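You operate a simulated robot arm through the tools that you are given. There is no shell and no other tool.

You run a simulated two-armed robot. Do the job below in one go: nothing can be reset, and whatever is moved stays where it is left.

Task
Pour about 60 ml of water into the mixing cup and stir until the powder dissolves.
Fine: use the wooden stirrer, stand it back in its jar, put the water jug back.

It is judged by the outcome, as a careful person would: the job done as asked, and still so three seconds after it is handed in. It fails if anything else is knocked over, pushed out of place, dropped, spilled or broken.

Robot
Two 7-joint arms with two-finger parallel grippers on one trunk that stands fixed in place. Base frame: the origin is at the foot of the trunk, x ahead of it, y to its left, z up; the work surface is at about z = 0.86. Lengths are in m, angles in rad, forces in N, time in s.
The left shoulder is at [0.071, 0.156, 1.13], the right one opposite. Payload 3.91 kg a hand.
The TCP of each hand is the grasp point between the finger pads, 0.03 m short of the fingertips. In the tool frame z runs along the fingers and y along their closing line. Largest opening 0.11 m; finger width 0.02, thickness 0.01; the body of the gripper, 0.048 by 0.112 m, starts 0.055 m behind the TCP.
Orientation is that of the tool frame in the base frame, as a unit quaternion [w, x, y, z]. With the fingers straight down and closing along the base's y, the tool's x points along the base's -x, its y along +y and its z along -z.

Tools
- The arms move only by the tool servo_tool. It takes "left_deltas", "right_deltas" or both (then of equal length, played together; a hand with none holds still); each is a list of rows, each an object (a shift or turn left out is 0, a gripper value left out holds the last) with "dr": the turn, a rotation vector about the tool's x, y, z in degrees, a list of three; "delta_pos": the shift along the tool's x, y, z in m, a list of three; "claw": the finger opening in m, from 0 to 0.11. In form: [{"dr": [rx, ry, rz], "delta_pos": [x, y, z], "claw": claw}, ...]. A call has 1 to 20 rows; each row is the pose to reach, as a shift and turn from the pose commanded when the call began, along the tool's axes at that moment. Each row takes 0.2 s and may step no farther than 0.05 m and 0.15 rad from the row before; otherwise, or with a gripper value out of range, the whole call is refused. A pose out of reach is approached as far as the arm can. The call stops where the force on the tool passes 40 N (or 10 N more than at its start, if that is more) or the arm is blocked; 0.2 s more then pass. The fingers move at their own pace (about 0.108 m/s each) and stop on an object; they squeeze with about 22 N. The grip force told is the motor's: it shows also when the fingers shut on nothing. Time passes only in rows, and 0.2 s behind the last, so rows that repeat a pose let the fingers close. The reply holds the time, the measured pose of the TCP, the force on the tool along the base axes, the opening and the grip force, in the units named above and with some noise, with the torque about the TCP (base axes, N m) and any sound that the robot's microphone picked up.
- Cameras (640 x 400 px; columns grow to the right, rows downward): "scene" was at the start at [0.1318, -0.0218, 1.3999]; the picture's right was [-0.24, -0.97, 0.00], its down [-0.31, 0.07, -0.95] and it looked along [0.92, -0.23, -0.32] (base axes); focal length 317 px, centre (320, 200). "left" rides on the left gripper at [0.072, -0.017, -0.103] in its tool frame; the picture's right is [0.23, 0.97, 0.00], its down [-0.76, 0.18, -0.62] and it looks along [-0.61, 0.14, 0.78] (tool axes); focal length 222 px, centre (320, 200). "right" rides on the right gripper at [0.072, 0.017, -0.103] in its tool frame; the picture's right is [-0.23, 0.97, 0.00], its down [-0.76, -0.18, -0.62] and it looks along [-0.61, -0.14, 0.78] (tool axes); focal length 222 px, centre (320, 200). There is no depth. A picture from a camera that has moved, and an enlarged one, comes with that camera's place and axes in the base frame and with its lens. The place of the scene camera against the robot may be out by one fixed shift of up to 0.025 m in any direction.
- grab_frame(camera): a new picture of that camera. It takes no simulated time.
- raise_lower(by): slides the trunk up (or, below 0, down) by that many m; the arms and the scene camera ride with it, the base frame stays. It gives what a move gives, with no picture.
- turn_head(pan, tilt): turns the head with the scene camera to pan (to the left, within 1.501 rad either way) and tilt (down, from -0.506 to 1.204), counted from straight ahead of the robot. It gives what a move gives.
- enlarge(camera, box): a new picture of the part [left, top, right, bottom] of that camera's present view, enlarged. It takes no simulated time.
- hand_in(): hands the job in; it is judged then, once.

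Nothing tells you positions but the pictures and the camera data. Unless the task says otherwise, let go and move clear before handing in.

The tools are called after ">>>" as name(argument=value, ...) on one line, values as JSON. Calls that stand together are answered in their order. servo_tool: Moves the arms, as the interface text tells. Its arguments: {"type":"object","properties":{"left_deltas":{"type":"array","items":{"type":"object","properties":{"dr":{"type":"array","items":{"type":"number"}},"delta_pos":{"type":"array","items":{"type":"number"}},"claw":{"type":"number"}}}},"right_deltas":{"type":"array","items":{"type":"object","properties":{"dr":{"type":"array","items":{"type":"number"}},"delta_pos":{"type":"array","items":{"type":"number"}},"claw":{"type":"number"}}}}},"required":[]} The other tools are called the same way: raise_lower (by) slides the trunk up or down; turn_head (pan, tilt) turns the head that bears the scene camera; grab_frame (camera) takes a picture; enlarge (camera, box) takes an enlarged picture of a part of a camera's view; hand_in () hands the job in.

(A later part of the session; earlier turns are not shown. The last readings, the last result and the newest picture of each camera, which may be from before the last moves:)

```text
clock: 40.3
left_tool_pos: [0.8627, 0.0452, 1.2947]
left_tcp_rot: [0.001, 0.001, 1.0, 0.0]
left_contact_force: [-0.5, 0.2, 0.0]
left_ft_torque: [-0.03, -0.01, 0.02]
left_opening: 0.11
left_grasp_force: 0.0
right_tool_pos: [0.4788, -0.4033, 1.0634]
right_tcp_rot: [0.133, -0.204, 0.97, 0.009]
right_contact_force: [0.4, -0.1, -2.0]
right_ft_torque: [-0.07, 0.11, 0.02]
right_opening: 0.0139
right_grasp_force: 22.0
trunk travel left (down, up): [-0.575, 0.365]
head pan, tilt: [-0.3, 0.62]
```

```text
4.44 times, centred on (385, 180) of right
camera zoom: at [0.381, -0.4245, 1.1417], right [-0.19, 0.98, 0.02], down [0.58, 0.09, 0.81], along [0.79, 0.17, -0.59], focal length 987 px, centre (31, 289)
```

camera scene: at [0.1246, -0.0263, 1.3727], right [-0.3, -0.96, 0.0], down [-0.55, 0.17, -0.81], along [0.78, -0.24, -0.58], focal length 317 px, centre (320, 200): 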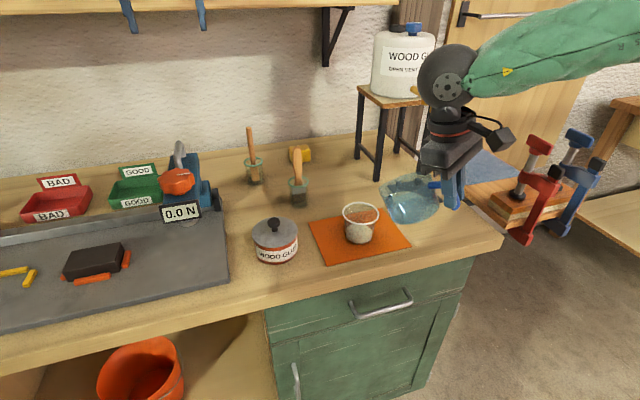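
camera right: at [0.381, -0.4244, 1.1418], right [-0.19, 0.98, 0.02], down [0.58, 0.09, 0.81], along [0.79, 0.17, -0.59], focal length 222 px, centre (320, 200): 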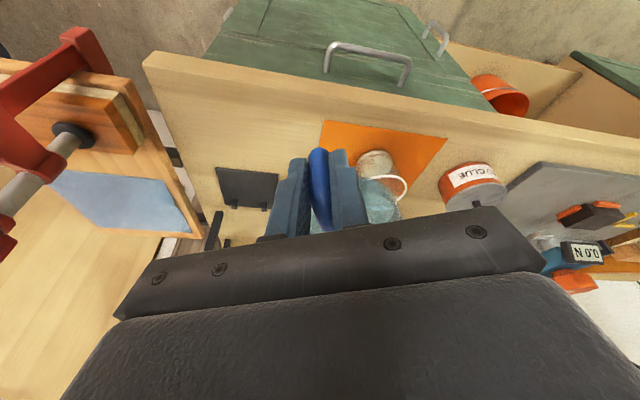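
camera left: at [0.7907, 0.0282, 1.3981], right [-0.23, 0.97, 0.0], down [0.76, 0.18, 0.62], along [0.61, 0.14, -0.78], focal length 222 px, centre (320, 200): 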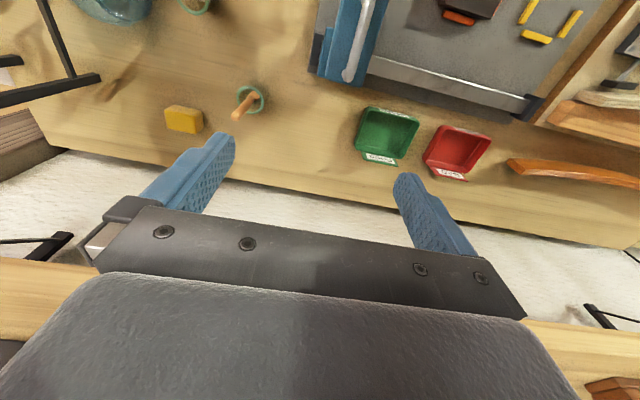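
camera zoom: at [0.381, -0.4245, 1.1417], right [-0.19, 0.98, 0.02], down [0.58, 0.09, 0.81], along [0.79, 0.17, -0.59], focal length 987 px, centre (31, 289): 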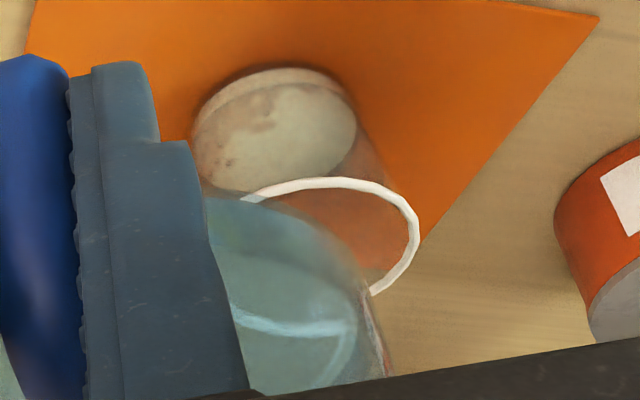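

Level comparisons put the amount poured at roughly 35 ml: the jug dropped about 6 mm and the cup's water line is about 11 mm up. I need about 25 ml more, so I'll tilt back along the same path to just below the last pouring angle.

>>> servo_tool(right_deltas=[{"dr": [0.83, 3.34, -0.35], "delta_pos": [-0.0052, 0.0018, 0.0018]}, {"dr": [1.67, 6.68, -0.69], "delta_pos": [-0.0104, 0.0037, 0.0036]}, {"dr": [2.5, 10.0, -1.04], "delta_pos": [-0.0156, 0.0055, 0.0055]}, {"dr": [3.33, 13.4, -1.39], "delta_pos": [-0.0208, 0.0073, 0.0073]}, {"dr": [4.17, 16.7, -1.74], "delta_pos": [-0.0261, 0.0092, 0.0091]}, {"dr": [5.0, 20.0, -2.08], "delta_pos": [-0.0313, 0.011, 0.0109]}, {"dr": [5.83, 23.4, -2.43], "delta_pos": [-0.0365, 0.0129, 0.0128]}, {"dr": [6.66, 26.7, -2.78], "delta_pos": [-0.0417, 0.0147, 0.0146]}, {"dr": [7.5, 30.1, -3.13], "delta_pos": [-0.0469, 0.0165, 0.0164]}, {"dr": [8.33, 33.4, -3.47], "delta_pos": [-0.0521, 0.0184, 0.0182]}, {"dr": [9.16, 36.7, -3.82], "delta_pos": [-0.0573, 0.0202, 0.02]}, {"dr": [10.0, 40.1, -4.17], "delta_pos": [-0.0625, 0.022, 0.0219]}, {"dr": [10.83, 43.4, -4.52], "delta_pos": [-0.0677, 0.0239, 0.0237]}, {"dr": [10.83, 43.4, -4.52], "delta_pos": [-0.0677, 0.0239, 0.0237]}])

>>> enlarge(camera="scene", box=[345, 195, 395, 245])

```text
clock: 43.3
left_tool_pos: [0.8618, 0.0441, 1.2946]
left_tcp_rot: [0.0, 0.001, 1.0, 0.0]
left_contact_force: [0.3, -0.2, 0.0]
left_ft_torque: [0.0, -0.03, 0.0]
left_opening: 0.11
left_grasp_force: 0.2
right_tool_pos: [0.5346, -0.353, 1.057]
right_tcp_rot: [-0.215, -0.217, 0.938, -0.161]
right_contact_force: [0.6, 0.1, -1.6]
right_ft_torque: [-0.05, 0.13, 0.02]
right_opening: 0.0139
right_grasp_force: 22.0
trunk travel left (down, up): [-0.575, 0.365]
head pan, tilt: [-0.3, 0.62]
```

```text
8.00 times, centred on (370, 220) of scene
camera zoom: at [0.1246, -0.0262, 1.3727], right [-0.3, -0.96, 0.0], down [-0.55, 0.17, -0.81], along [0.78, -0.24, -0.58], focal length 2534 px, centre (-80, 40)
```

zoom: 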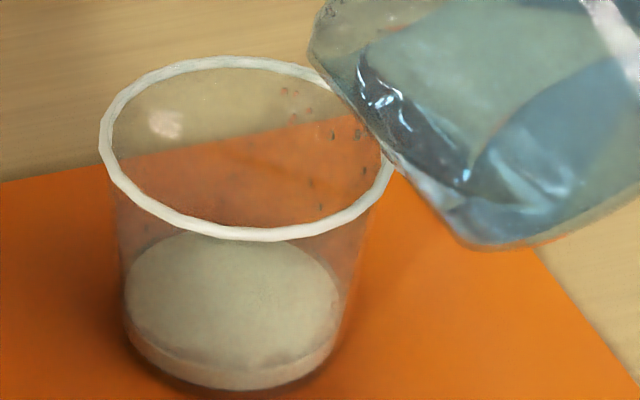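

No flow yet at 45°. Now the last 4° back to the earlier pouring pose, then watch.

>>> servo_tool(right_deltas=[{"dr": [0.32, 1.3, -0.13], "delta_pos": [-0.0021, 0.0008, -0.0009]}, {"dr": [0.64, 2.6, -0.27], "delta_pos": [-0.0043, 0.0015, -0.0017]}, {"dr": [0.96, 3.86, -0.4], "delta_pos": [-0.0064, 0.0023, -0.0026]}, {"dr": [0.96, 3.86, -0.4], "delta_pos": [-0.0064, 0.0023, -0.0026]}])

>>> enlarge(camera="scene", box=[345, 195, 395, 245])

```text
clock: 44.3
left_tool_pos: [0.8622, 0.0449, 1.2953]
left_tcp_rot: [0.0, 0.001, 1.0, 0.0]
left_contact_force: [-0.2, 0.6, 0.4]
left_ft_torque: [0.02, 0.01, -0.01]
left_opening: 0.1102
left_grasp_force: 0.0
right_tool_pos: [0.5417, -0.3465, 1.0551]
right_tcp_rot: [-0.246, -0.218, 0.928, -0.177]
right_contact_force: [0.3, -0.1, -2.1]
right_ft_torque: [-0.02, 0.1, -0.04]
right_opening: 0.014
right_grasp_force: 22.1
trunk travel left (down, up): [-0.575, 0.365]
head pan, tilt: [-0.3, 0.62]
```

```text
8.00 times, centred on (370, 220) of scene
camera zoom: at [0.1249, -0.0259, 1.3726], right [-0.3, -0.96, 0.0], down [-0.56, 0.17, -0.81], along [0.78, -0.24, -0.58], focal length 2534 px, centre (-80, 40)
```

zoom: 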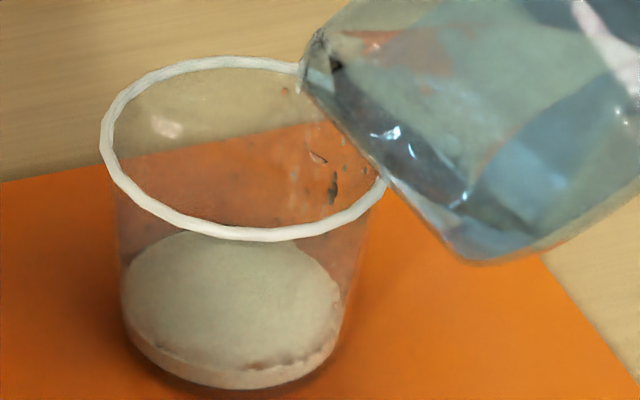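

It's only dripping here, toward the right side of the cup. I'll shift the spout about 8 mm toward the cup's centre, raise it slightly for rim clearance, and add 2°.

>>> servo_tool(right_deltas=[{"dr": [0.0, 0.0, 0.0], "delta_pos": [-0.0006, 0.0055, -0.006]}, {"dr": [0.24, 0.97, -0.1], "delta_pos": [-0.0008, 0.0055, -0.008]}, {"dr": [0.48, 1.93, -0.2], "delta_pos": [-0.0008, 0.0055, -0.0105]}, {"dr": [0.48, 1.93, -0.2], "delta_pos": [-0.0008, 0.0055, -0.0105]}])

>>> enlarge(camera="scene", box=[345, 195, 395, 245])

>>> enlarge(camera="scene", box=[340, 150, 440, 240])

```text
clock: 45.3
left_tool_pos: [0.8626, 0.0447, 1.2956]
left_tcp_rot: [0.0, 0.0, 1.0, 0.0]
left_contact_force: [0.2, 0.6, 0.8]
left_ft_torque: [-0.03, -0.01, -0.03]
left_opening: 0.1101
left_grasp_force: 0.1
right_tool_pos: [0.5421, -0.3367, 1.0623]
right_tcp_rot: [-0.261, -0.216, 0.923, -0.182]
right_contact_force: [-0.1, 0.1, -3.0]
right_ft_torque: [-0.01, 0.05, 0.03]
right_opening: 0.0137
right_grasp_force: 22.0
trunk travel left (down, up): [-0.575, 0.365]
head pan, tilt: [-0.3, 0.62]
```

```text
8.00 times, centred on (370, 220) of scene
camera zoom: at [0.1251, -0.0258, 1.3726], right [-0.3, -0.96, 0.0], down [-0.56, 0.17, -0.81], along [0.78, -0.24, -0.58], focal length 2534 px, centre (-80, 40)
```

zoom: 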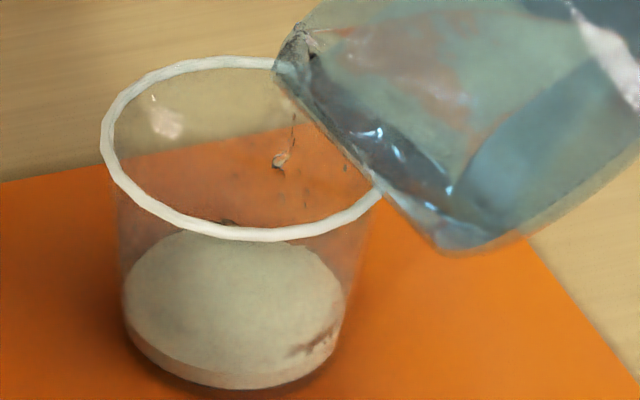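

```text
4.44 times, centred on (390, 195) of scene
camera zoom: at [0.1251, -0.0258, 1.3726], right [-0.3, -0.96, 0.0], down [-0.56, 0.17, -0.81], along [0.78, -0.24, -0.58], focal length 1408 px, centre (9, 222)
```

zoom: 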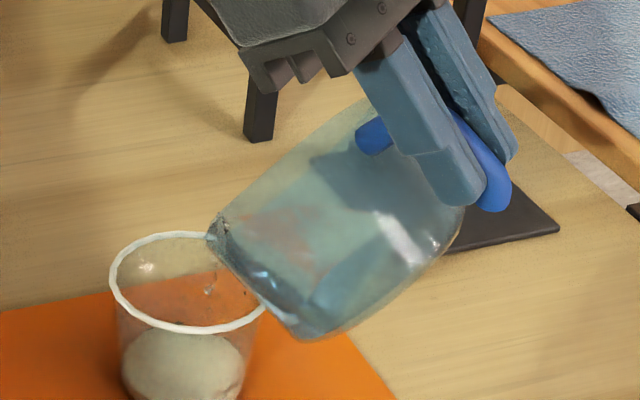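

Drops now fall closer to the middle. I'll add 2° more and hold to get a proper stream.

>>> servo_tool(right_deltas=[{"dr": [0.24, 0.97, -0.1], "delta_pos": [-0.0003, -0.0002, -0.0023]}, {"dr": [0.48, 1.93, -0.2], "delta_pos": [-0.0006, -0.0004, -0.0046]}, {"dr": [0.48, 1.93, -0.2], "delta_pos": [-0.0006, -0.0004, -0.0046]}, {"dr": [0.48, 1.93, -0.2], "delta_pos": [-0.0006, -0.0004, -0.0046]}])

>>> enlarge(camera="scene", box=[345, 195, 395, 245])

```text
clock: 46.3
left_tool_pos: [0.8638, 0.0454, 1.2953]
left_tcp_rot: [0.0, 0.0, 1.0, 0.0]
left_contact_force: [0.3, -0.2, 0.6]
left_ft_torque: [0.03, 0.04, 0.01]
left_opening: 0.1099
left_grasp_force: 0.1
right_tool_pos: [0.5444, -0.3345, 1.0668]
right_tcp_rot: [-0.276, -0.216, 0.917, -0.191]
right_contact_force: [-0.5, -0.2, -0.9]
right_ft_torque: [0.01, 0.04, 0.01]
right_opening: 0.0138
right_grasp_force: 21.5
trunk travel left (down, up): [-0.575, 0.365]
head pan, tilt: [-0.3, 0.62]
```

```text
8.00 times, centred on (370, 220) of scene
camera zoom: at [0.1253, -0.0256, 1.3726], right [-0.3, -0.96, 0.0], down [-0.56, 0.17, -0.81], along [0.78, -0.24, -0.58], focal length 2534 px, centre (-80, 40)
```

zoom: 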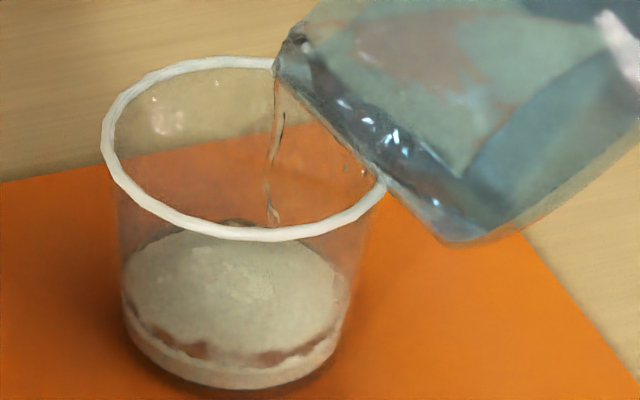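

A good stream is falling inside the cup. Short hold, then check again.

>>> servo_tool(right_deltas=[{"dr": [0, 0, 0]}])

>>> enlarge(camera="scene", box=[345, 195, 395, 245])

```text
clock: 46.7
left_tool_pos: [0.8638, 0.044, 1.2958]
left_tcp_rot: [0.001, 0.001, 1.0, 0.0]
left_contact_force: [0.6, 0.0, -0.2]
left_ft_torque: [0.03, -0.01, -0.02]
left_opening: 0.1101
left_grasp_force: 0.1
right_tool_pos: [0.5446, -0.3354, 1.066]
right_tcp_rot: [-0.275, -0.216, 0.917, -0.19]
right_contact_force: [0.1, -0.7, -1.2]
right_ft_torque: [-0.02, 0.09, -0.02]
right_opening: 0.014
right_grasp_force: 22.5
trunk travel left (down, up): [-0.575, 0.365]
head pan, tilt: [-0.3, 0.62]
```

```text
8.00 times, centred on (370, 220) of scene
camera zoom: at [0.1252, -0.0256, 1.3726], right [-0.3, -0.96, 0.0], down [-0.56, 0.17, -0.81], along [0.78, -0.24, -0.58], focal length 2534 px, centre (-80, 40)
```

zoom: 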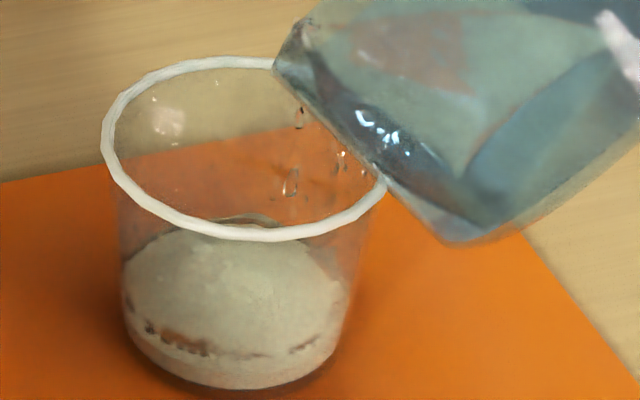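

The water line at the back of the cup is now clearly above the powder, so I should stop and measure. I'll tilt back 12° to stop the flow.

>>> servo_tool(right_deltas=[{"dr": [-0.96, -3.86, 0.4], "delta_pos": [0.0015, 0.0, 0.0045]}, {"dr": [-1.93, -7.72, 0.8], "delta_pos": [0.003, 0.0, 0.009]}, {"dr": [-2.89, -11.6, 1.2], "delta_pos": [0.0045, 0.0, 0.013]}, {"dr": [-2.89, -11.6, 1.2], "delta_pos": [0.0045, 0.0, 0.013]}, {"dr": [-2.89, -11.6, 1.2], "delta_pos": [0.0045, 0.0, 0.013]}])

>>> enlarge(camera="scene", box=[345, 195, 395, 245])

>>> enlarge(camera="scene", box=[345, 215, 380, 245])

```text
clock: 47.9
left_tool_pos: [0.862, 0.0447, 1.2968]
left_tcp_rot: [0.0, 0.001, 1.0, 0.0]
left_contact_force: [0.0, -0.4, -0.1]
left_ft_torque: [0.03, -0.02, 0.01]
left_opening: 0.1102
left_grasp_force: 0.0
right_tool_pos: [0.5343, -0.3424, 1.0576]
right_tcp_rot: [-0.185, -0.218, 0.947, -0.147]
right_contact_force: [0.5, -0.2, -1.7]
right_ft_torque: [-0.03, 0.11, 0.01]
right_opening: 0.014
right_grasp_force: 22.5
trunk travel left (down, up): [-0.575, 0.365]
head pan, tilt: [-0.3, 0.62]
```

```text
8.00 times, centred on (370, 220) of scene
camera zoom: at [0.125, -0.0259, 1.3726], right [-0.3, -0.96, 0.0], down [-0.56, 0.17, -0.81], along [0.78, -0.24, -0.58], focal length 2534 px, centre (-80, 40)
```

zoom: 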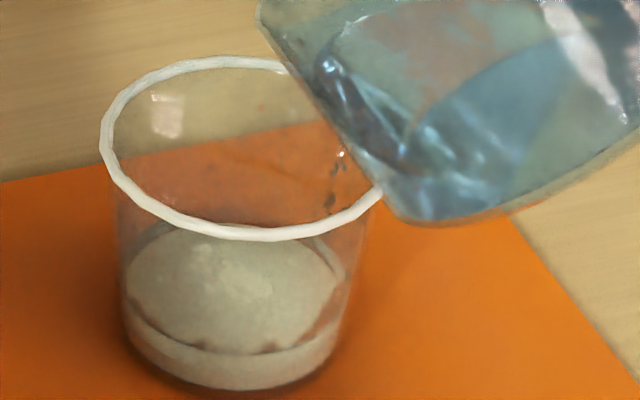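

```text
13.33 times, centred on (362, 230) of scene
camera zoom: at [0.125, -0.0259, 1.3726], right [-0.3, -0.96, 0.0], down [-0.56, 0.17, -0.81], along [0.78, -0.24, -0.58], focal length 4224 px, centre (-247, -200)
```

zoom: 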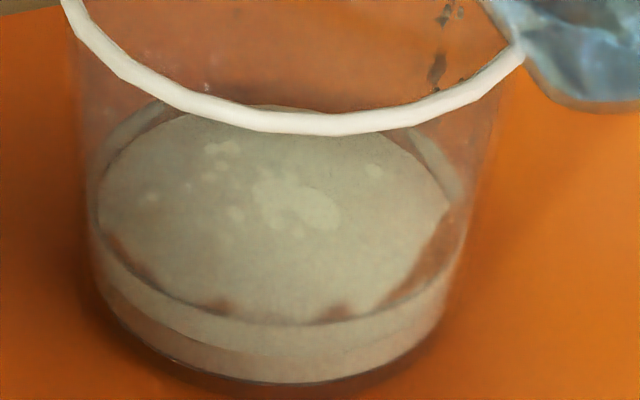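

The water line sits about 15 mm up the cup now. I'll level the jug at the reference pose again and compare its level with the baseline picture.

>>> servo_tool(right_deltas=[{"dr": [-0.99, -3.96, 0.41], "delta_pos": [0.007, -0.0027, 0.0033]}, {"dr": [-1.98, -7.92, 0.82], "delta_pos": [0.014, -0.0053, 0.0066]}, {"dr": [-2.97, -11.9, 1.24], "delta_pos": [0.021, -0.008, 0.01]}, {"dr": [-3.96, -15.8, 1.65], "delta_pos": [0.028, -0.0107, 0.0133]}, {"dr": [-4.95, -19.8, 2.06], "delta_pos": [0.035, -0.0134, 0.0166]}, {"dr": [-5.93, -23.8, 2.47], "delta_pos": [0.042, -0.016, 0.0199]}, {"dr": [-6.92, -27.7, 2.88], "delta_pos": [0.049, -0.0187, 0.0232]}, {"dr": [-7.91, -31.7, 3.3], "delta_pos": [0.056, -0.0214, 0.0266]}, {"dr": [-8.9, -35.6, 3.71], "delta_pos": [0.063, -0.024, 0.0299]}, {"dr": [-9.89, -39.6, 4.12], "delta_pos": [0.07, -0.0267, 0.0332]}, {"dr": [-9.89, -39.6, 4.12], "delta_pos": [0.07, -0.0267, 0.0332]}, {"dr": [-9.89, -39.6, 4.12], "delta_pos": [0.07, -0.0267, 0.0332]}, {"dr": [-9.89, -39.6, 4.12], "delta_pos": [0.07, -0.0267, 0.0332]}])

>>> enlarge(camera="scene", box=[370, 130, 480, 220])

>>> enlarge(camera="scene", box=[380, 145, 460, 210])

>>> enlarge(camera="scene", box=[345, 215, 380, 245])

>>> servo_tool(right_deltas=[{"dr": [0, 0, 0]}])

>>> servo_tool(right_deltas=[{"dr": [0, 0, 0]}])

>>> servo_tool(right_deltas=[{"dr": [0, 0, 0]}])

>>> servo_tool(right_deltas=[{"dr": [0, 0, 0]}])

```text
clock: 50.7
left_tool_pos: [0.8629, 0.0445, 1.2952]
left_tcp_rot: [0.0, 0.001, 1.0, 0.0]
left_contact_force: [-0.3, 0.3, 0.6]
left_ft_torque: [0.03, 0.03, 0.01]
left_opening: 0.11
left_grasp_force: 0.0
right_tool_pos: [0.4817, -0.4031, 1.0637]
right_tcp_rot: [0.134, -0.204, 0.97, 0.009]
right_contact_force: [-0.6, 0.2, -1.1]
right_ft_torque: [-0.09, 0.11, -0.03]
right_opening: 0.0138
right_grasp_force: 22.1
trunk travel left (down, up): [-0.575, 0.365]
head pan, tilt: [-0.3, 0.62]
```

```text
4.44 times, centred on (425, 175) of scene
camera zoom: at [0.1251, -0.0257, 1.3726], right [-0.3, -0.96, 0.0], down [-0.56, 0.17, -0.81], along [0.78, -0.24, -0.58], focal length 1408 px, centre (-147, 311)
```

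zoom: 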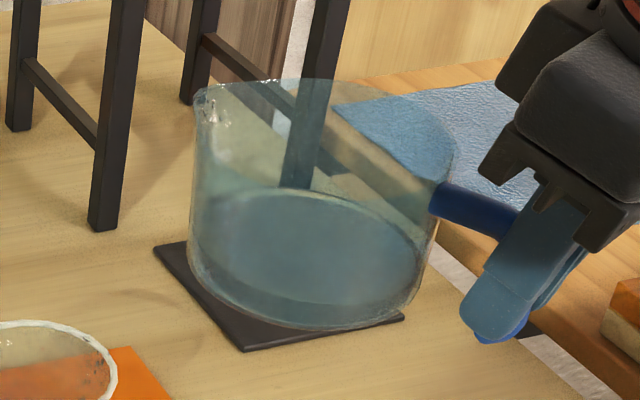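

```text
6.15 times, centred on (420, 178) of scene
camera zoom: at [0.1251, -0.0257, 1.3726], right [-0.3, -0.96, 0.0], down [-0.56, 0.17, -0.81], along [0.78, -0.24, -0.58], focal length 1950 px, centre (-295, 338)
```

zoom: 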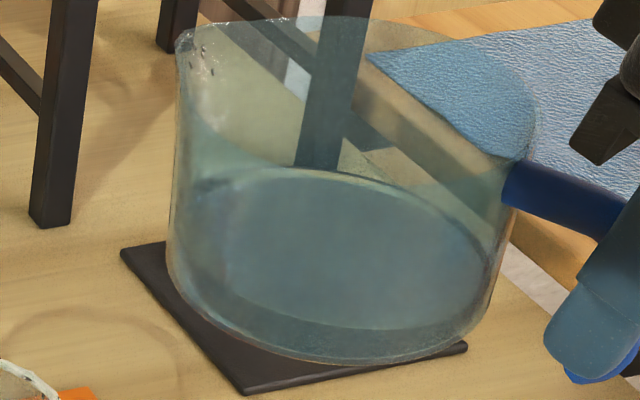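

```text
13.33 times, centred on (362, 230) of scene
camera zoom: at [0.1251, -0.0257, 1.3726], right [-0.3, -0.96, 0.0], down [-0.56, 0.17, -0.81], along [0.78, -0.24, -0.58], focal length 4224 px, centre (-247, -200)
```

zoom: 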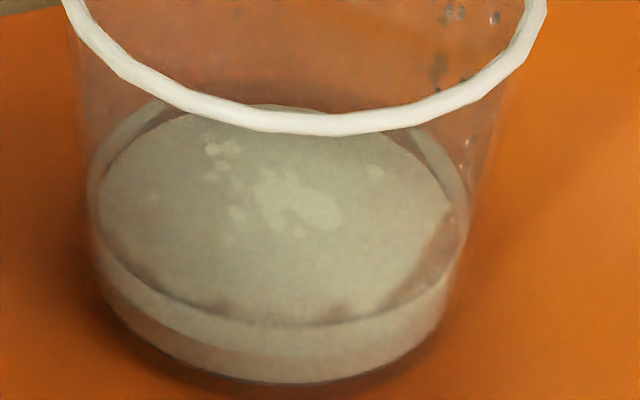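

```text
clock: 51.1
left_tool_pos: [0.8625, 0.0441, 1.296]
left_tcp_rot: [0.001, 0.001, 1.0, 0.0]
left_contact_force: [-0.2, 0.9, 0.0]
left_ft_torque: [0.02, -0.01, 0.0]
left_opening: 0.1101
left_grasp_force: 0.0
right_tool_pos: [0.4809, -0.4024, 1.0641]
right_tcp_rot: [0.133, -0.205, 0.97, 0.01]
right_contact_force: [0.6, 0.2, -2.2]
right_ft_torque: [-0.04, 0.09, -0.04]
right_opening: 0.014
right_grasp_force: 21.5
trunk travel left (down, up): [-0.575, 0.365]
head pan, tilt: [-0.3, 0.62]
```

```text
clock: 51.5
left_tool_pos: [0.8634, 0.0455, 1.2949]
left_tcp_rot: [0.0, 0.001, 1.0, 0.0]
left_contact_force: [0.0, -0.1, 0.5]
left_ft_torque: [0.01, 0.02, 0.0]
left_opening: 0.11
left_grasp_force: 0.0
right_tool_pos: [0.4817, -0.4018, 1.0636]
right_tcp_rot: [0.133, -0.205, 0.97, 0.01]
right_contact_force: [-0.3, -0.3, -1.4]
right_ft_torque: [-0.06, 0.1, 0.01]
right_opening: 0.0139
right_grasp_force: 21.7
trunk travel left (down, up): [-0.575, 0.365]
head pan, tilt: [-0.3, 0.62]
```

```text
clock: 51.9
left_tool_pos: [0.8643, 0.0454, 1.2954]
left_tcp_rot: [0.0, 0.0, 1.0, 0.0]
left_contact_force: [-0.4, 0.1, 0.7]
left_ft_torque: [-0.01, 0.01, -0.01]
left_opening: 0.1101
left_grasp_force: 0.0
right_tool_pos: [0.48, -0.4026, 1.0633]
right_tcp_rot: [0.134, -0.205, 0.97, 0.009]
right_contact_force: [0.6, 0.0, -1.1]
right_ft_torque: [-0.07, 0.13, 0.02]
right_opening: 0.014
right_grasp_force: 21.9
trunk travel left (down, up): [-0.575, 0.365]
head pan, tilt: [-0.3, 0.62]
```

```text
clock: 52.3
left_tool_pos: [0.863, 0.0442, 1.2955]
left_tcp_rot: [0.0, 0.001, 1.0, 0.0]
left_contact_force: [0.4, 0.4, 1.0]
left_ft_torque: [-0.02, -0.02, 0.01]
left_opening: 0.1099
left_grasp_force: 0.1
right_tool_pos: [0.4802, -0.402, 1.0628]
right_tcp_rot: [0.134, -0.205, 0.97, 0.01]
right_contact_force: [-0.1, 0.4, -0.3]
right_ft_torque: [-0.06, 0.12, -0.02]
right_opening: 0.0138
right_grasp_force: 22.0
trunk travel left (down, up): [-0.575, 0.365]
head pan, tilt: [-0.3, 0.62]
```

The jug comparison gives about 42 ml poured so far (a 7.3 mm drop), and the cup level agrees. I need about 18 ml more, roughly another 5 mm in the cup, so I'll tilt back along the path to 45°.

>>> servo_tool(right_deltas=[{"dr": [0.78, 3.11, -0.32], "delta_pos": [-0.0051, 0.0022, 0.0011]}, {"dr": [1.55, 6.22, -0.65], "delta_pos": [-0.0101, 0.0044, 0.0023]}, {"dr": [2.33, 9.33, -0.97], "delta_pos": [-0.0152, 0.0066, 0.0034]}, {"dr": [3.1, 12.4, -1.29], "delta_pos": [-0.0203, 0.0087, 0.0045]}, {"dr": [3.88, 15.5, -1.62], "delta_pos": [-0.0253, 0.0109, 0.0056]}, {"dr": [4.66, 18.7, -1.94], "delta_pos": [-0.0304, 0.0131, 0.0068]}, {"dr": [5.43, 21.8, -2.27], "delta_pos": [-0.0355, 0.0153, 0.0079]}, {"dr": [6.21, 24.9, -2.59], "delta_pos": [-0.0406, 0.0175, 0.009]}, {"dr": [6.98, 28.0, -2.91], "delta_pos": [-0.0456, 0.0197, 0.0102]}, {"dr": [7.76, 31.1, -3.24], "delta_pos": [-0.0507, 0.0219, 0.0113]}, {"dr": [8.54, 34.2, -3.56], "delta_pos": [-0.0558, 0.024, 0.0124]}, {"dr": [9.31, 37.3, -3.88], "delta_pos": [-0.0608, 0.0262, 0.0136]}, {"dr": [10.09, 40.4, -4.21], "delta_pos": [-0.0659, 0.0284, 0.0147]}, {"dr": [10.86, 43.5, -4.53], "delta_pos": [-0.071, 0.0306, 0.0158]}, {"dr": [10.86, 43.5, -4.53], "delta_pos": [-0.071, 0.0306, 0.0158]}])

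>>> enlarge(camera="scene", box=[345, 195, 395, 245])

```text
clock: 55.5
left_tool_pos: [0.8626, 0.0449, 1.2957]
left_tcp_rot: [0.0, 0.0, 1.0, -0.001]
left_contact_force: [-0.4, -0.1, 0.0]
left_ft_torque: [0.0, -0.01, -0.02]
left_opening: 0.11
left_grasp_force: 0.0
right_tool_pos: [0.5344, -0.3456, 1.0661]
right_tcp_rot: [-0.216, -0.216, 0.938, -0.161]
right_contact_force: [-0.8, 0.1, -1.4]
right_ft_torque: [-0.03, 0.03, 0.04]
right_opening: 0.0137
right_grasp_force: 22.2
trunk travel left (down, up): [-0.575, 0.365]
head pan, tilt: [-0.3, 0.62]
```

```text
8.00 times, centred on (370, 220) of scene
camera zoom: at [0.1247, -0.0261, 1.3727], right [-0.3, -0.96, 0.0], down [-0.55, 0.17, -0.81], along [0.78, -0.24, -0.58], focal length 2534 px, centre (-80, 40)
```

zoom: 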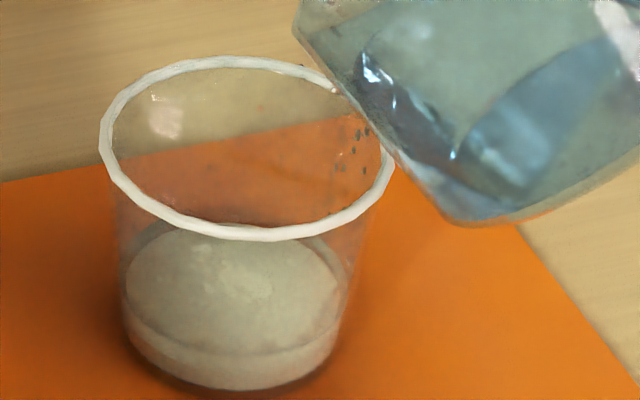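

Now the final 8° to the last pouring angle.

>>> servo_tool(right_deltas=[{"dr": [0.64, 2.57, -0.27], "delta_pos": [-0.004, 0.0014, -0.0025]}, {"dr": [1.29, 5.15, -0.53], "delta_pos": [-0.0079, 0.0028, -0.0051]}, {"dr": [1.93, 7.72, -0.8], "delta_pos": [-0.0119, 0.0042, -0.0076]}, {"dr": [1.93, 7.72, -0.8], "delta_pos": [-0.0119, 0.0042, -0.0076]}])

>>> enlarge(camera="scene", box=[345, 195, 395, 245])

```text
clock: 56.5
left_tool_pos: [0.8627, 0.0452, 1.2952]
left_tcp_rot: [0.0, 0.002, 1.0, 0.0]
left_contact_force: [-0.6, -1.0, 0.3]
left_ft_torque: [0.0, 0.0, -0.01]
left_opening: 0.1098
left_grasp_force: 0.2
right_tool_pos: [0.5443, -0.3347, 1.0652]
right_tcp_rot: [-0.275, -0.216, 0.917, -0.19]
right_contact_force: [-0.2, 0.6, -0.8]
right_ft_torque: [-0.02, 0.06, -0.01]
right_opening: 0.0138
right_grasp_force: 22.0
trunk travel left (down, up): [-0.575, 0.365]
head pan, tilt: [-0.3, 0.62]
```

```text
8.00 times, centred on (370, 220) of scene
camera zoom: at [0.1248, -0.026, 1.3726], right [-0.3, -0.96, 0.0], down [-0.56, 0.17, -0.81], along [0.78, -0.24, -0.58], focal length 2534 px, centre (-80, 40)
```

zoom: 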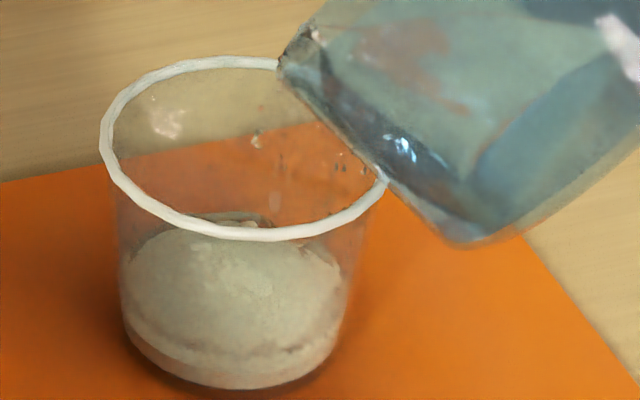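

Some more went in on arrival. I'll hold briefly and look again.

>>> servo_tool(right_deltas=[{"dr": [0, 0, 0]}, {"dr": [0, 0, 0]}, {"dr": [0, 0, 0]}])

>>> enlarge(camera="scene", box=[345, 195, 395, 245])

>>> enlarge(camera="scene", box=[345, 215, 380, 245])

```text
clock: 57.3
left_tool_pos: [0.8631, 0.0461, 1.2957]
left_tcp_rot: [-0.001, 0.001, 1.0, 0.0]
left_contact_force: [-0.1, 0.7, -1.1]
left_ft_torque: [-0.03, 0.01, 0.01]
left_opening: 0.11
left_grasp_force: 0.0
right_tool_pos: [0.545, -0.335, 1.0644]
right_tcp_rot: [-0.276, -0.216, 0.917, -0.19]
right_contact_force: [-0.2, -0.2, -1.0]
right_ft_torque: [-0.08, 0.04, -0.01]
right_opening: 0.0133
right_grasp_force: 22.5
trunk travel left (down, up): [-0.575, 0.365]
head pan, tilt: [-0.3, 0.62]
```

```text
8.00 times, centred on (370, 220) of scene
camera zoom: at [0.1253, -0.0256, 1.3726], right [-0.3, -0.96, 0.0], down [-0.56, 0.17, -0.81], along [0.78, -0.24, -0.58], focal length 2534 px, centre (-80, 40)
```

zoom: 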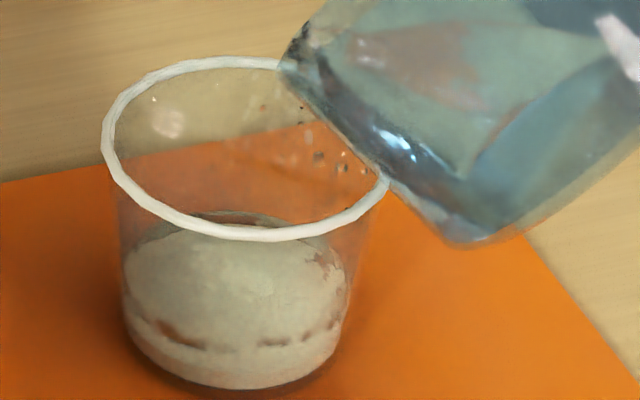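

```text
13.33 times, centred on (362, 230) of scene
camera zoom: at [0.1253, -0.0256, 1.3726], right [-0.3, -0.96, 0.0], down [-0.56, 0.17, -0.81], along [0.78, -0.24, -0.58], focal length 4224 px, centre (-247, -200)
```

zoom: 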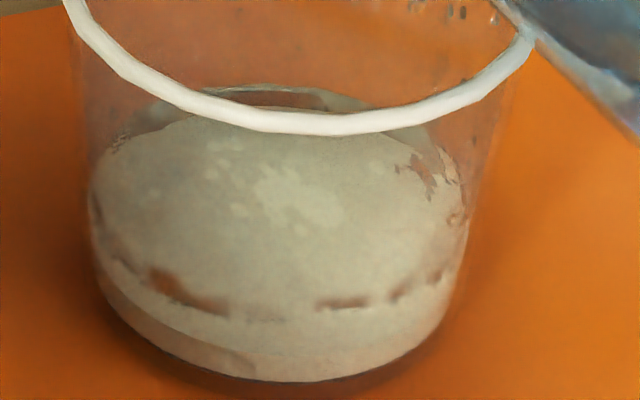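

The level rose about another 4.5 mm (roughly 15 ml), so I should be close to 57–60 ml. I'll stop now: tilt back and level the jug at the reference pose to verify.

>>> servo_tool(right_deltas=[{"dr": [-0.96, -3.86, 0.4], "delta_pos": [0.0015, 0.0, 0.0045]}, {"dr": [-1.93, -7.72, 0.8], "delta_pos": [0.003, 0.0, 0.009]}, {"dr": [-2.89, -11.6, 1.2], "delta_pos": [0.0045, 0.0, 0.013]}, {"dr": [-2.89, -11.6, 1.2], "delta_pos": [0.0045, 0.0, 0.013]}])

>>> servo_tool(right_deltas=[{"dr": [-0.99, -3.96, 0.41], "delta_pos": [0.007, -0.0027, 0.0033]}, {"dr": [-1.98, -7.92, 0.82], "delta_pos": [0.014, -0.0053, 0.0066]}, {"dr": [-2.97, -11.9, 1.24], "delta_pos": [0.021, -0.008, 0.01]}, {"dr": [-3.96, -15.8, 1.65], "delta_pos": [0.028, -0.0107, 0.0133]}, {"dr": [-4.95, -19.8, 2.06], "delta_pos": [0.035, -0.0134, 0.0166]}, {"dr": [-5.93, -23.8, 2.47], "delta_pos": [0.042, -0.016, 0.0199]}, {"dr": [-6.92, -27.7, 2.88], "delta_pos": [0.049, -0.0187, 0.0232]}, {"dr": [-7.91, -31.7, 3.3], "delta_pos": [0.056, -0.0214, 0.0266]}, {"dr": [-8.9, -35.6, 3.71], "delta_pos": [0.063, -0.024, 0.0299]}, {"dr": [-9.89, -39.6, 4.12], "delta_pos": [0.07, -0.0267, 0.0332]}, {"dr": [-9.89, -39.6, 4.12], "delta_pos": [0.07, -0.0267, 0.0332]}, {"dr": [-9.89, -39.6, 4.12], "delta_pos": [0.07, -0.0267, 0.0332]}, {"dr": [-9.89, -39.6, 4.12], "delta_pos": [0.07, -0.0267, 0.0332]}])

>>> enlarge(camera="scene", box=[370, 130, 480, 220])

>>> enlarge(camera="scene", box=[380, 145, 460, 210])

>>> enlarge(camera="scene", box=[345, 215, 380, 245])

>>> servo_tool(right_deltas=[{"dr": [0, 0, 0]}])

>>> servo_tool(right_deltas=[{"dr": [0, 0, 0]}])

>>> servo_tool(right_deltas=[{"dr": [0, 0, 0]}])

>>> servo_tool(right_deltas=[{"dr": [0, 0, 0]}])

```text
clock: 58.3
left_tool_pos: [0.8624, 0.045, 1.2955]
left_tcp_rot: [0.0, 0.0, 1.0, 0.0]
left_contact_force: [0.2, -0.8, 0.7]
left_ft_torque: [0.01, 0.03, 0.04]
left_opening: 0.1101
left_grasp_force: 0.2
right_tool_pos: [0.5364, -0.3413, 1.0569]
right_tcp_rot: [-0.185, -0.216, 0.947, -0.146]
right_contact_force: [0.9, -0.5, -1.5]
right_ft_torque: [-0.04, 0.07, 0.03]
right_opening: 0.0138
right_grasp_force: 21.8
trunk travel left (down, up): [-0.575, 0.365]
head pan, tilt: [-0.3, 0.62]
```

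```text
clock: 61.1
left_tool_pos: [0.8627, 0.044, 1.2957]
left_tcp_rot: [0.0, -0.001, 1.0, 0.0]
left_contact_force: [0.8, 0.5, -0.3]
left_ft_torque: [0.01, 0.01, -0.01]
left_opening: 0.1099
left_grasp_force: 0.0
right_tool_pos: [0.4809, -0.402, 1.0607]
right_tcp_rot: [0.133, -0.205, 0.97, 0.01]
right_contact_force: [0.1, -0.5, -2.2]
right_ft_torque: [-0.05, 0.14, -0.02]
right_opening: 0.0136
right_grasp_force: 22.1
trunk travel left (down, up): [-0.575, 0.365]
head pan, tilt: [-0.3, 0.62]
```

```text
4.44 times, centred on (425, 175) of scene
camera zoom: at [0.1251, -0.0256, 1.3726], right [-0.3, -0.96, 0.0], down [-0.56, 0.17, -0.81], along [0.78, -0.24, -0.58], focal length 1408 px, centre (-147, 311)
```

zoom: 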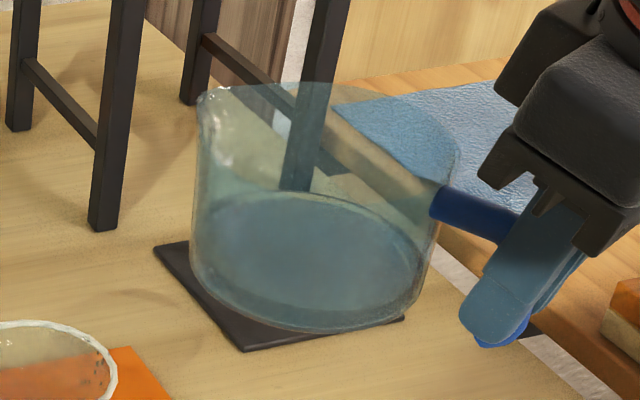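

```text
6.15 times, centred on (420, 178) of scene
camera zoom: at [0.1251, -0.0256, 1.3726], right [-0.3, -0.96, 0.0], down [-0.56, 0.17, -0.81], along [0.78, -0.24, -0.58], focal length 1950 px, centre (-295, 338)
```

zoom: 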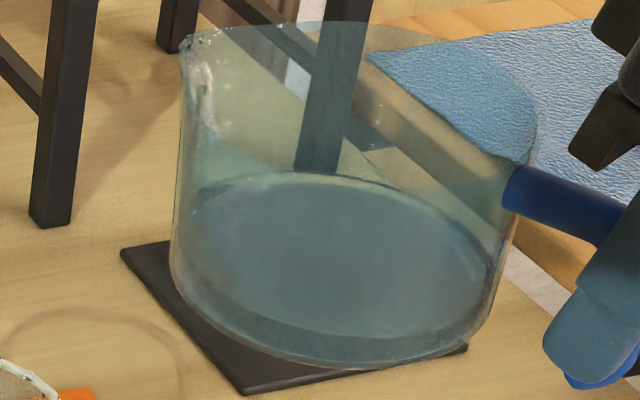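

```text
13.33 times, centred on (362, 230) of scene
camera zoom: at [0.1251, -0.0256, 1.3726], right [-0.3, -0.96, 0.0], down [-0.56, 0.17, -0.81], along [0.78, -0.24, -0.58], focal length 4224 px, centre (-247, -200)
```

zoom: 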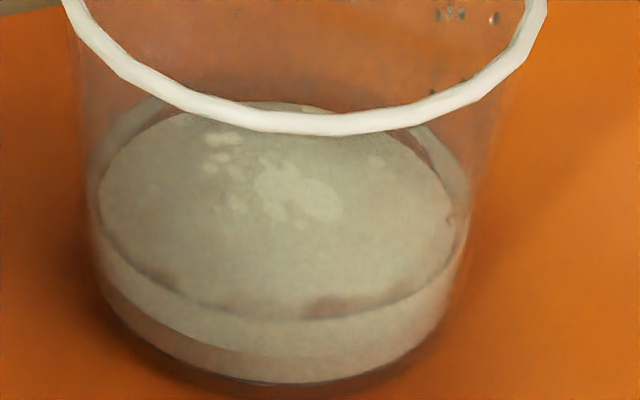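

```text
clock: 61.5
left_tool_pos: [0.8631, 0.0445, 1.2955]
left_tcp_rot: [0.0, 0.001, 1.0, 0.001]
left_contact_force: [-0.2, -0.3, -0.1]
left_ft_torque: [-0.02, 0.0, -0.01]
left_opening: 0.1099
left_grasp_force: 0.1
right_tool_pos: [0.4813, -0.4012, 1.0613]
right_tcp_rot: [0.133, -0.205, 0.97, 0.009]
right_contact_force: [-0.5, -0.3, -1.0]
right_ft_torque: [-0.05, 0.1, 0.02]
right_opening: 0.0136
right_grasp_force: 22.1
trunk travel left (down, up): [-0.575, 0.365]
head pan, tilt: [-0.3, 0.62]
```

```text
clock: 61.9
left_tool_pos: [0.8642, 0.0447, 1.2953]
left_tcp_rot: [0.0, 0.001, 1.0, 0.0]
left_contact_force: [1.0, -0.5, -0.7]
left_ft_torque: [0.01, -0.01, -0.01]
left_opening: 0.1101
left_grasp_force: 0.0
right_tool_pos: [0.4824, -0.4022, 1.0615]
right_tcp_rot: [0.133, -0.204, 0.97, 0.01]
right_contact_force: [0.1, -1.4, -2.1]
right_ft_torque: [-0.08, 0.11, -0.01]
right_opening: 0.0137
right_grasp_force: 22.2
trunk travel left (down, up): [-0.575, 0.365]
head pan, tilt: [-0.3, 0.62]
```

```text
clock: 62.3
left_tool_pos: [0.8624, 0.0441, 1.2968]
left_tcp_rot: [0.0, 0.0, 1.0, -0.001]
left_contact_force: [0.2, -0.3, 0.0]
left_ft_torque: [0.0, 0.01, 0.03]
left_opening: 0.1098
left_grasp_force: 0.1
right_tool_pos: [0.4815, -0.4034, 1.0627]
right_tcp_rot: [0.133, -0.205, 0.97, 0.009]
right_contact_force: [-0.1, 0.1, -2.3]
right_ft_torque: [-0.05, 0.11, 0.04]
right_opening: 0.014
right_grasp_force: 22.6
trunk travel left (down, up): [-0.575, 0.365]
head pan, tilt: [-0.3, 0.62]
```

```text
clock: 62.7
left_tool_pos: [0.8627, 0.0444, 1.2953]
left_tcp_rot: [0.0, 0.001, 1.0, 0.0]
left_contact_force: [0.2, -0.8, 0.2]
left_ft_torque: [0.01, -0.02, -0.04]
left_opening: 0.11
left_grasp_force: 0.0
right_tool_pos: [0.4821, -0.4025, 1.0625]
right_tcp_rot: [0.133, -0.205, 0.97, 0.008]
right_contact_force: [0.4, -0.7, -2.2]
right_ft_torque: [-0.06, 0.11, 0.0]
right_opening: 0.0139
right_grasp_force: 21.9
trunk travel left (down, up): [-0.575, 0.365]
head pan, tilt: [-0.3, 0.62]
```

After settling, the rise was smaller than it looked; ripples had misled me. The jug shows about an 8 mm total drop (about 47 ml) and the cup agrees, so about 13 ml is still needed. I'll pour once more, going slightly further in angle.

>>> servo_tool(right_deltas=[{"dr": [0.78, 3.11, -0.32], "delta_pos": [-0.005, 0.0022, 0.001]}, {"dr": [1.55, 6.22, -0.65], "delta_pos": [-0.0101, 0.0044, 0.0021]}, {"dr": [2.33, 9.33, -0.97], "delta_pos": [-0.0151, 0.0066, 0.0031]}, {"dr": [3.1, 12.4, -1.29], "delta_pos": [-0.0201, 0.0089, 0.0041]}, {"dr": [3.88, 15.5, -1.62], "delta_pos": [-0.0251, 0.0111, 0.0051]}, {"dr": [4.66, 18.7, -1.94], "delta_pos": [-0.0302, 0.0133, 0.0062]}, {"dr": [5.43, 21.8, -2.27], "delta_pos": [-0.0352, 0.0155, 0.0072]}, {"dr": [6.21, 24.9, -2.59], "delta_pos": [-0.0402, 0.0177, 0.0082]}, {"dr": [6.98, 28.0, -2.91], "delta_pos": [-0.0453, 0.0199, 0.0093]}, {"dr": [7.76, 31.1, -3.24], "delta_pos": [-0.0503, 0.0221, 0.0103]}, {"dr": [8.54, 34.2, -3.56], "delta_pos": [-0.0553, 0.0244, 0.0113]}, {"dr": [9.31, 37.3, -3.88], "delta_pos": [-0.0604, 0.0266, 0.0123]}, {"dr": [10.09, 40.4, -4.21], "delta_pos": [-0.0654, 0.0288, 0.0134]}, {"dr": [10.86, 43.5, -4.53], "delta_pos": [-0.0704, 0.031, 0.0144]}, {"dr": [10.86, 43.5, -4.53], "delta_pos": [-0.0704, 0.031, 0.0144]}])

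>>> servo_tool(right_deltas=[{"dr": [0.64, 2.57, -0.27], "delta_pos": [-0.004, 0.0014, -0.0025]}, {"dr": [1.29, 5.15, -0.53], "delta_pos": [-0.0079, 0.0028, -0.0051]}, {"dr": [1.93, 7.72, -0.8], "delta_pos": [-0.0119, 0.0042, -0.0076]}, {"dr": [2.41, 9.65, -1.0], "delta_pos": [-0.0125, 0.0038, -0.0122]}, {"dr": [2.41, 9.65, -1.0], "delta_pos": [-0.0125, 0.0038, -0.0122]}])

>>> enlarge(camera="scene", box=[345, 195, 395, 245])

```text
clock: 65.9
left_tool_pos: [0.863, 0.0447, 1.2965]
left_tcp_rot: [0.0, 0.001, 1.0, 0.0]
left_contact_force: [0.4, -0.9, -0.9]
left_ft_torque: [-0.03, 0.0, 0.04]
left_opening: 0.11
left_grasp_force: 0.0
right_tool_pos: [0.5336, -0.345, 1.0657]
right_tcp_rot: [-0.216, -0.216, 0.938, -0.161]
right_contact_force: [-1.1, -0.5, -1.9]
right_ft_torque: [-0.03, 0.07, 0.0]
right_opening: 0.0138
right_grasp_force: 22.3
trunk travel left (down, up): [-0.575, 0.365]
head pan, tilt: [-0.3, 0.62]
```

```text
clock: 67.1
left_tool_pos: [0.8626, 0.0452, 1.2953]
left_tcp_rot: [0.0, 0.0, 1.0, 0.0]
left_contact_force: [-1.1, -0.3, 0.8]
left_ft_torque: [0.03, -0.01, -0.03]
left_opening: 0.1101
left_grasp_force: 0.0
right_tool_pos: [0.5464, -0.333, 1.072]
right_tcp_rot: [-0.292, -0.215, 0.911, -0.197]
right_contact_force: [0.3, -0.4, -1.3]
right_ft_torque: [-0.02, 0.06, -0.02]
right_opening: 0.0135
right_grasp_force: 22.3
trunk travel left (down, up): [-0.575, 0.365]
head pan, tilt: [-0.3, 0.62]
```

```text
8.00 times, centred on (370, 220) of scene
camera zoom: at [0.125, -0.0258, 1.3726], right [-0.3, -0.96, 0.0], down [-0.56, 0.17, -0.81], along [0.78, -0.24, -0.58], focal length 2534 px, centre (-80, 40)
```

zoom: 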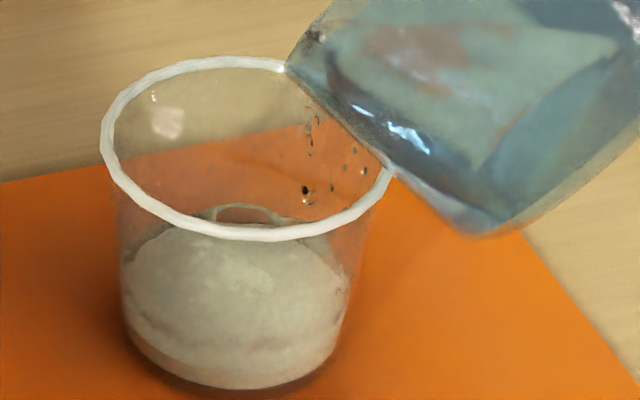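

It's pouring into the cup on target. Short hold.

>>> servo_tool(right_deltas=[{"dr": [0, 0, 0]}, {"dr": [0, 0, 0]}])

>>> enlarge(camera="scene", box=[345, 195, 395, 245])

```text
clock: 67.7
left_tool_pos: [0.8625, 0.0457, 1.2958]
left_tcp_rot: [0.0, 0.001, 1.0, 0.0]
left_contact_force: [0.6, 0.3, -0.6]
left_ft_torque: [-0.03, 0.01, 0.01]
left_opening: 0.1099
left_grasp_force: 0.0
right_tool_pos: [0.5464, -0.3339, 1.0709]
right_tcp_rot: [-0.291, -0.215, 0.911, -0.197]
right_contact_force: [0.6, -0.9, -1.1]
right_ft_torque: [-0.01, 0.08, 0.04]
right_opening: 0.0136
right_grasp_force: 22.0
trunk travel left (down, up): [-0.575, 0.365]
head pan, tilt: [-0.3, 0.62]
```

```text
8.00 times, centred on (370, 220) of scene
camera zoom: at [0.1252, -0.0256, 1.3726], right [-0.3, -0.96, 0.0], down [-0.56, 0.17, -0.81], along [0.78, -0.24, -0.58], focal length 2534 px, centre (-80, 40)
```

zoom: 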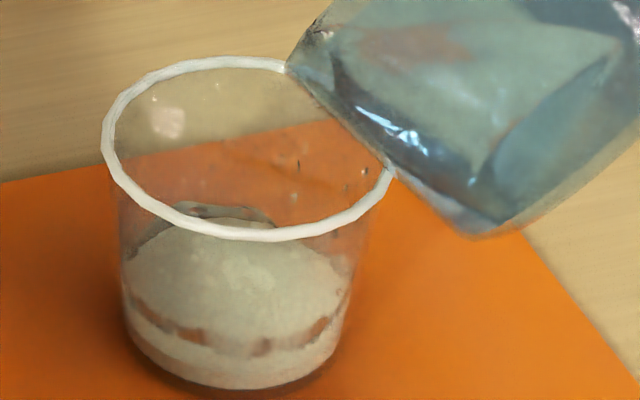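

Flow stopped at this angle. Adding 2° more with a short hold.

>>> servo_tool(right_deltas=[{"dr": [0.24, 0.97, -0.1], "delta_pos": [-0.0003, -0.0002, -0.0023]}, {"dr": [0.48, 1.93, -0.2], "delta_pos": [-0.0006, -0.0004, -0.0046]}, {"dr": [0.48, 1.93, -0.2], "delta_pos": [-0.0006, -0.0004, -0.0046]}])

>>> enlarge(camera="scene", box=[345, 195, 395, 245])

```text
clock: 68.5
left_tool_pos: [0.8626, 0.0446, 1.2953]
left_tcp_rot: [0.0, 0.002, 1.0, -0.001]
left_contact_force: [0.6, -0.1, 0.3]
left_ft_torque: [-0.01, 0.0, -0.02]
left_opening: 0.1101
left_grasp_force: 0.0
right_tool_pos: [0.5482, -0.3324, 1.0716]
right_tcp_rot: [-0.306, -0.215, 0.905, -0.205]
right_contact_force: [0.6, -0.3, -1.8]
right_ft_torque: [-0.03, 0.06, -0.02]
right_opening: 0.0139
right_grasp_force: 22.4
trunk travel left (down, up): [-0.575, 0.365]
head pan, tilt: [-0.3, 0.62]
```

```text
8.00 times, centred on (370, 220) of scene
camera zoom: at [0.125, -0.0257, 1.3726], right [-0.3, -0.96, 0.0], down [-0.56, 0.17, -0.81], along [0.78, -0.24, -0.58], focal length 2534 px, centre (-80, 40)
```

zoom: 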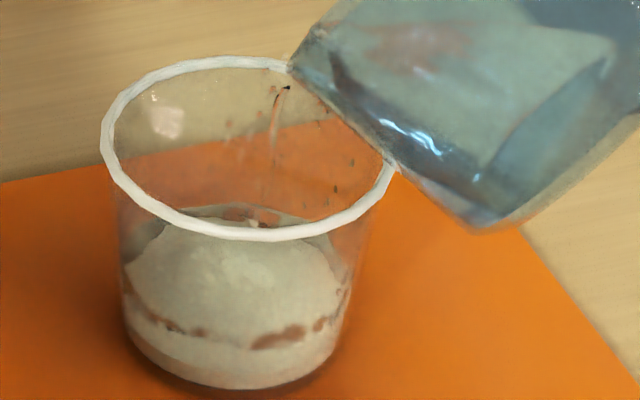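

A stream is falling into the cup. One brief hold and then I'll tilt back.

>>> servo_tool(right_deltas=[{"dr": [0, 0, 0]}])

>>> enlarge(camera="scene", box=[345, 195, 395, 245])

```text
clock: 68.9
left_tool_pos: [0.8637, 0.0454, 1.2952]
left_tcp_rot: [0.001, 0.002, 1.0, 0.0]
left_contact_force: [-0.3, 0.1, 0.2]
left_ft_torque: [-0.01, 0.03, 0.04]
left_opening: 0.1098
left_grasp_force: 0.1
right_tool_pos: [0.5483, -0.3317, 1.0728]
right_tcp_rot: [-0.306, -0.215, 0.905, -0.204]
right_contact_force: [0.5, -0.7, -1.3]
right_ft_torque: [0.01, 0.04, 0.04]
right_opening: 0.0135
right_grasp_force: 22.1
trunk travel left (down, up): [-0.575, 0.365]
head pan, tilt: [-0.3, 0.62]
```

```text
8.00 times, centred on (370, 220) of scene
camera zoom: at [0.1251, -0.0257, 1.3726], right [-0.3, -0.96, 0.0], down [-0.56, 0.17, -0.81], along [0.78, -0.24, -0.58], focal length 2534 px, centre (-80, 40)
```

zoom: 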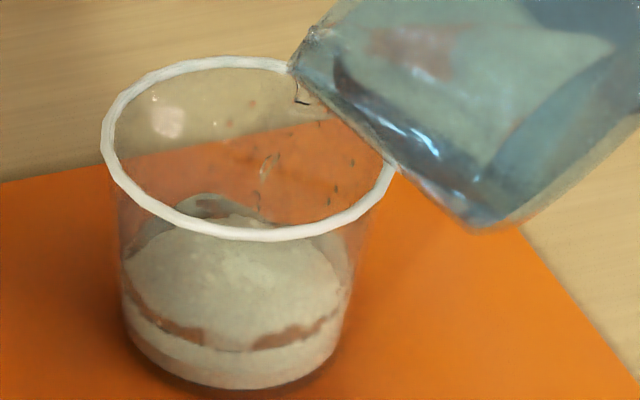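

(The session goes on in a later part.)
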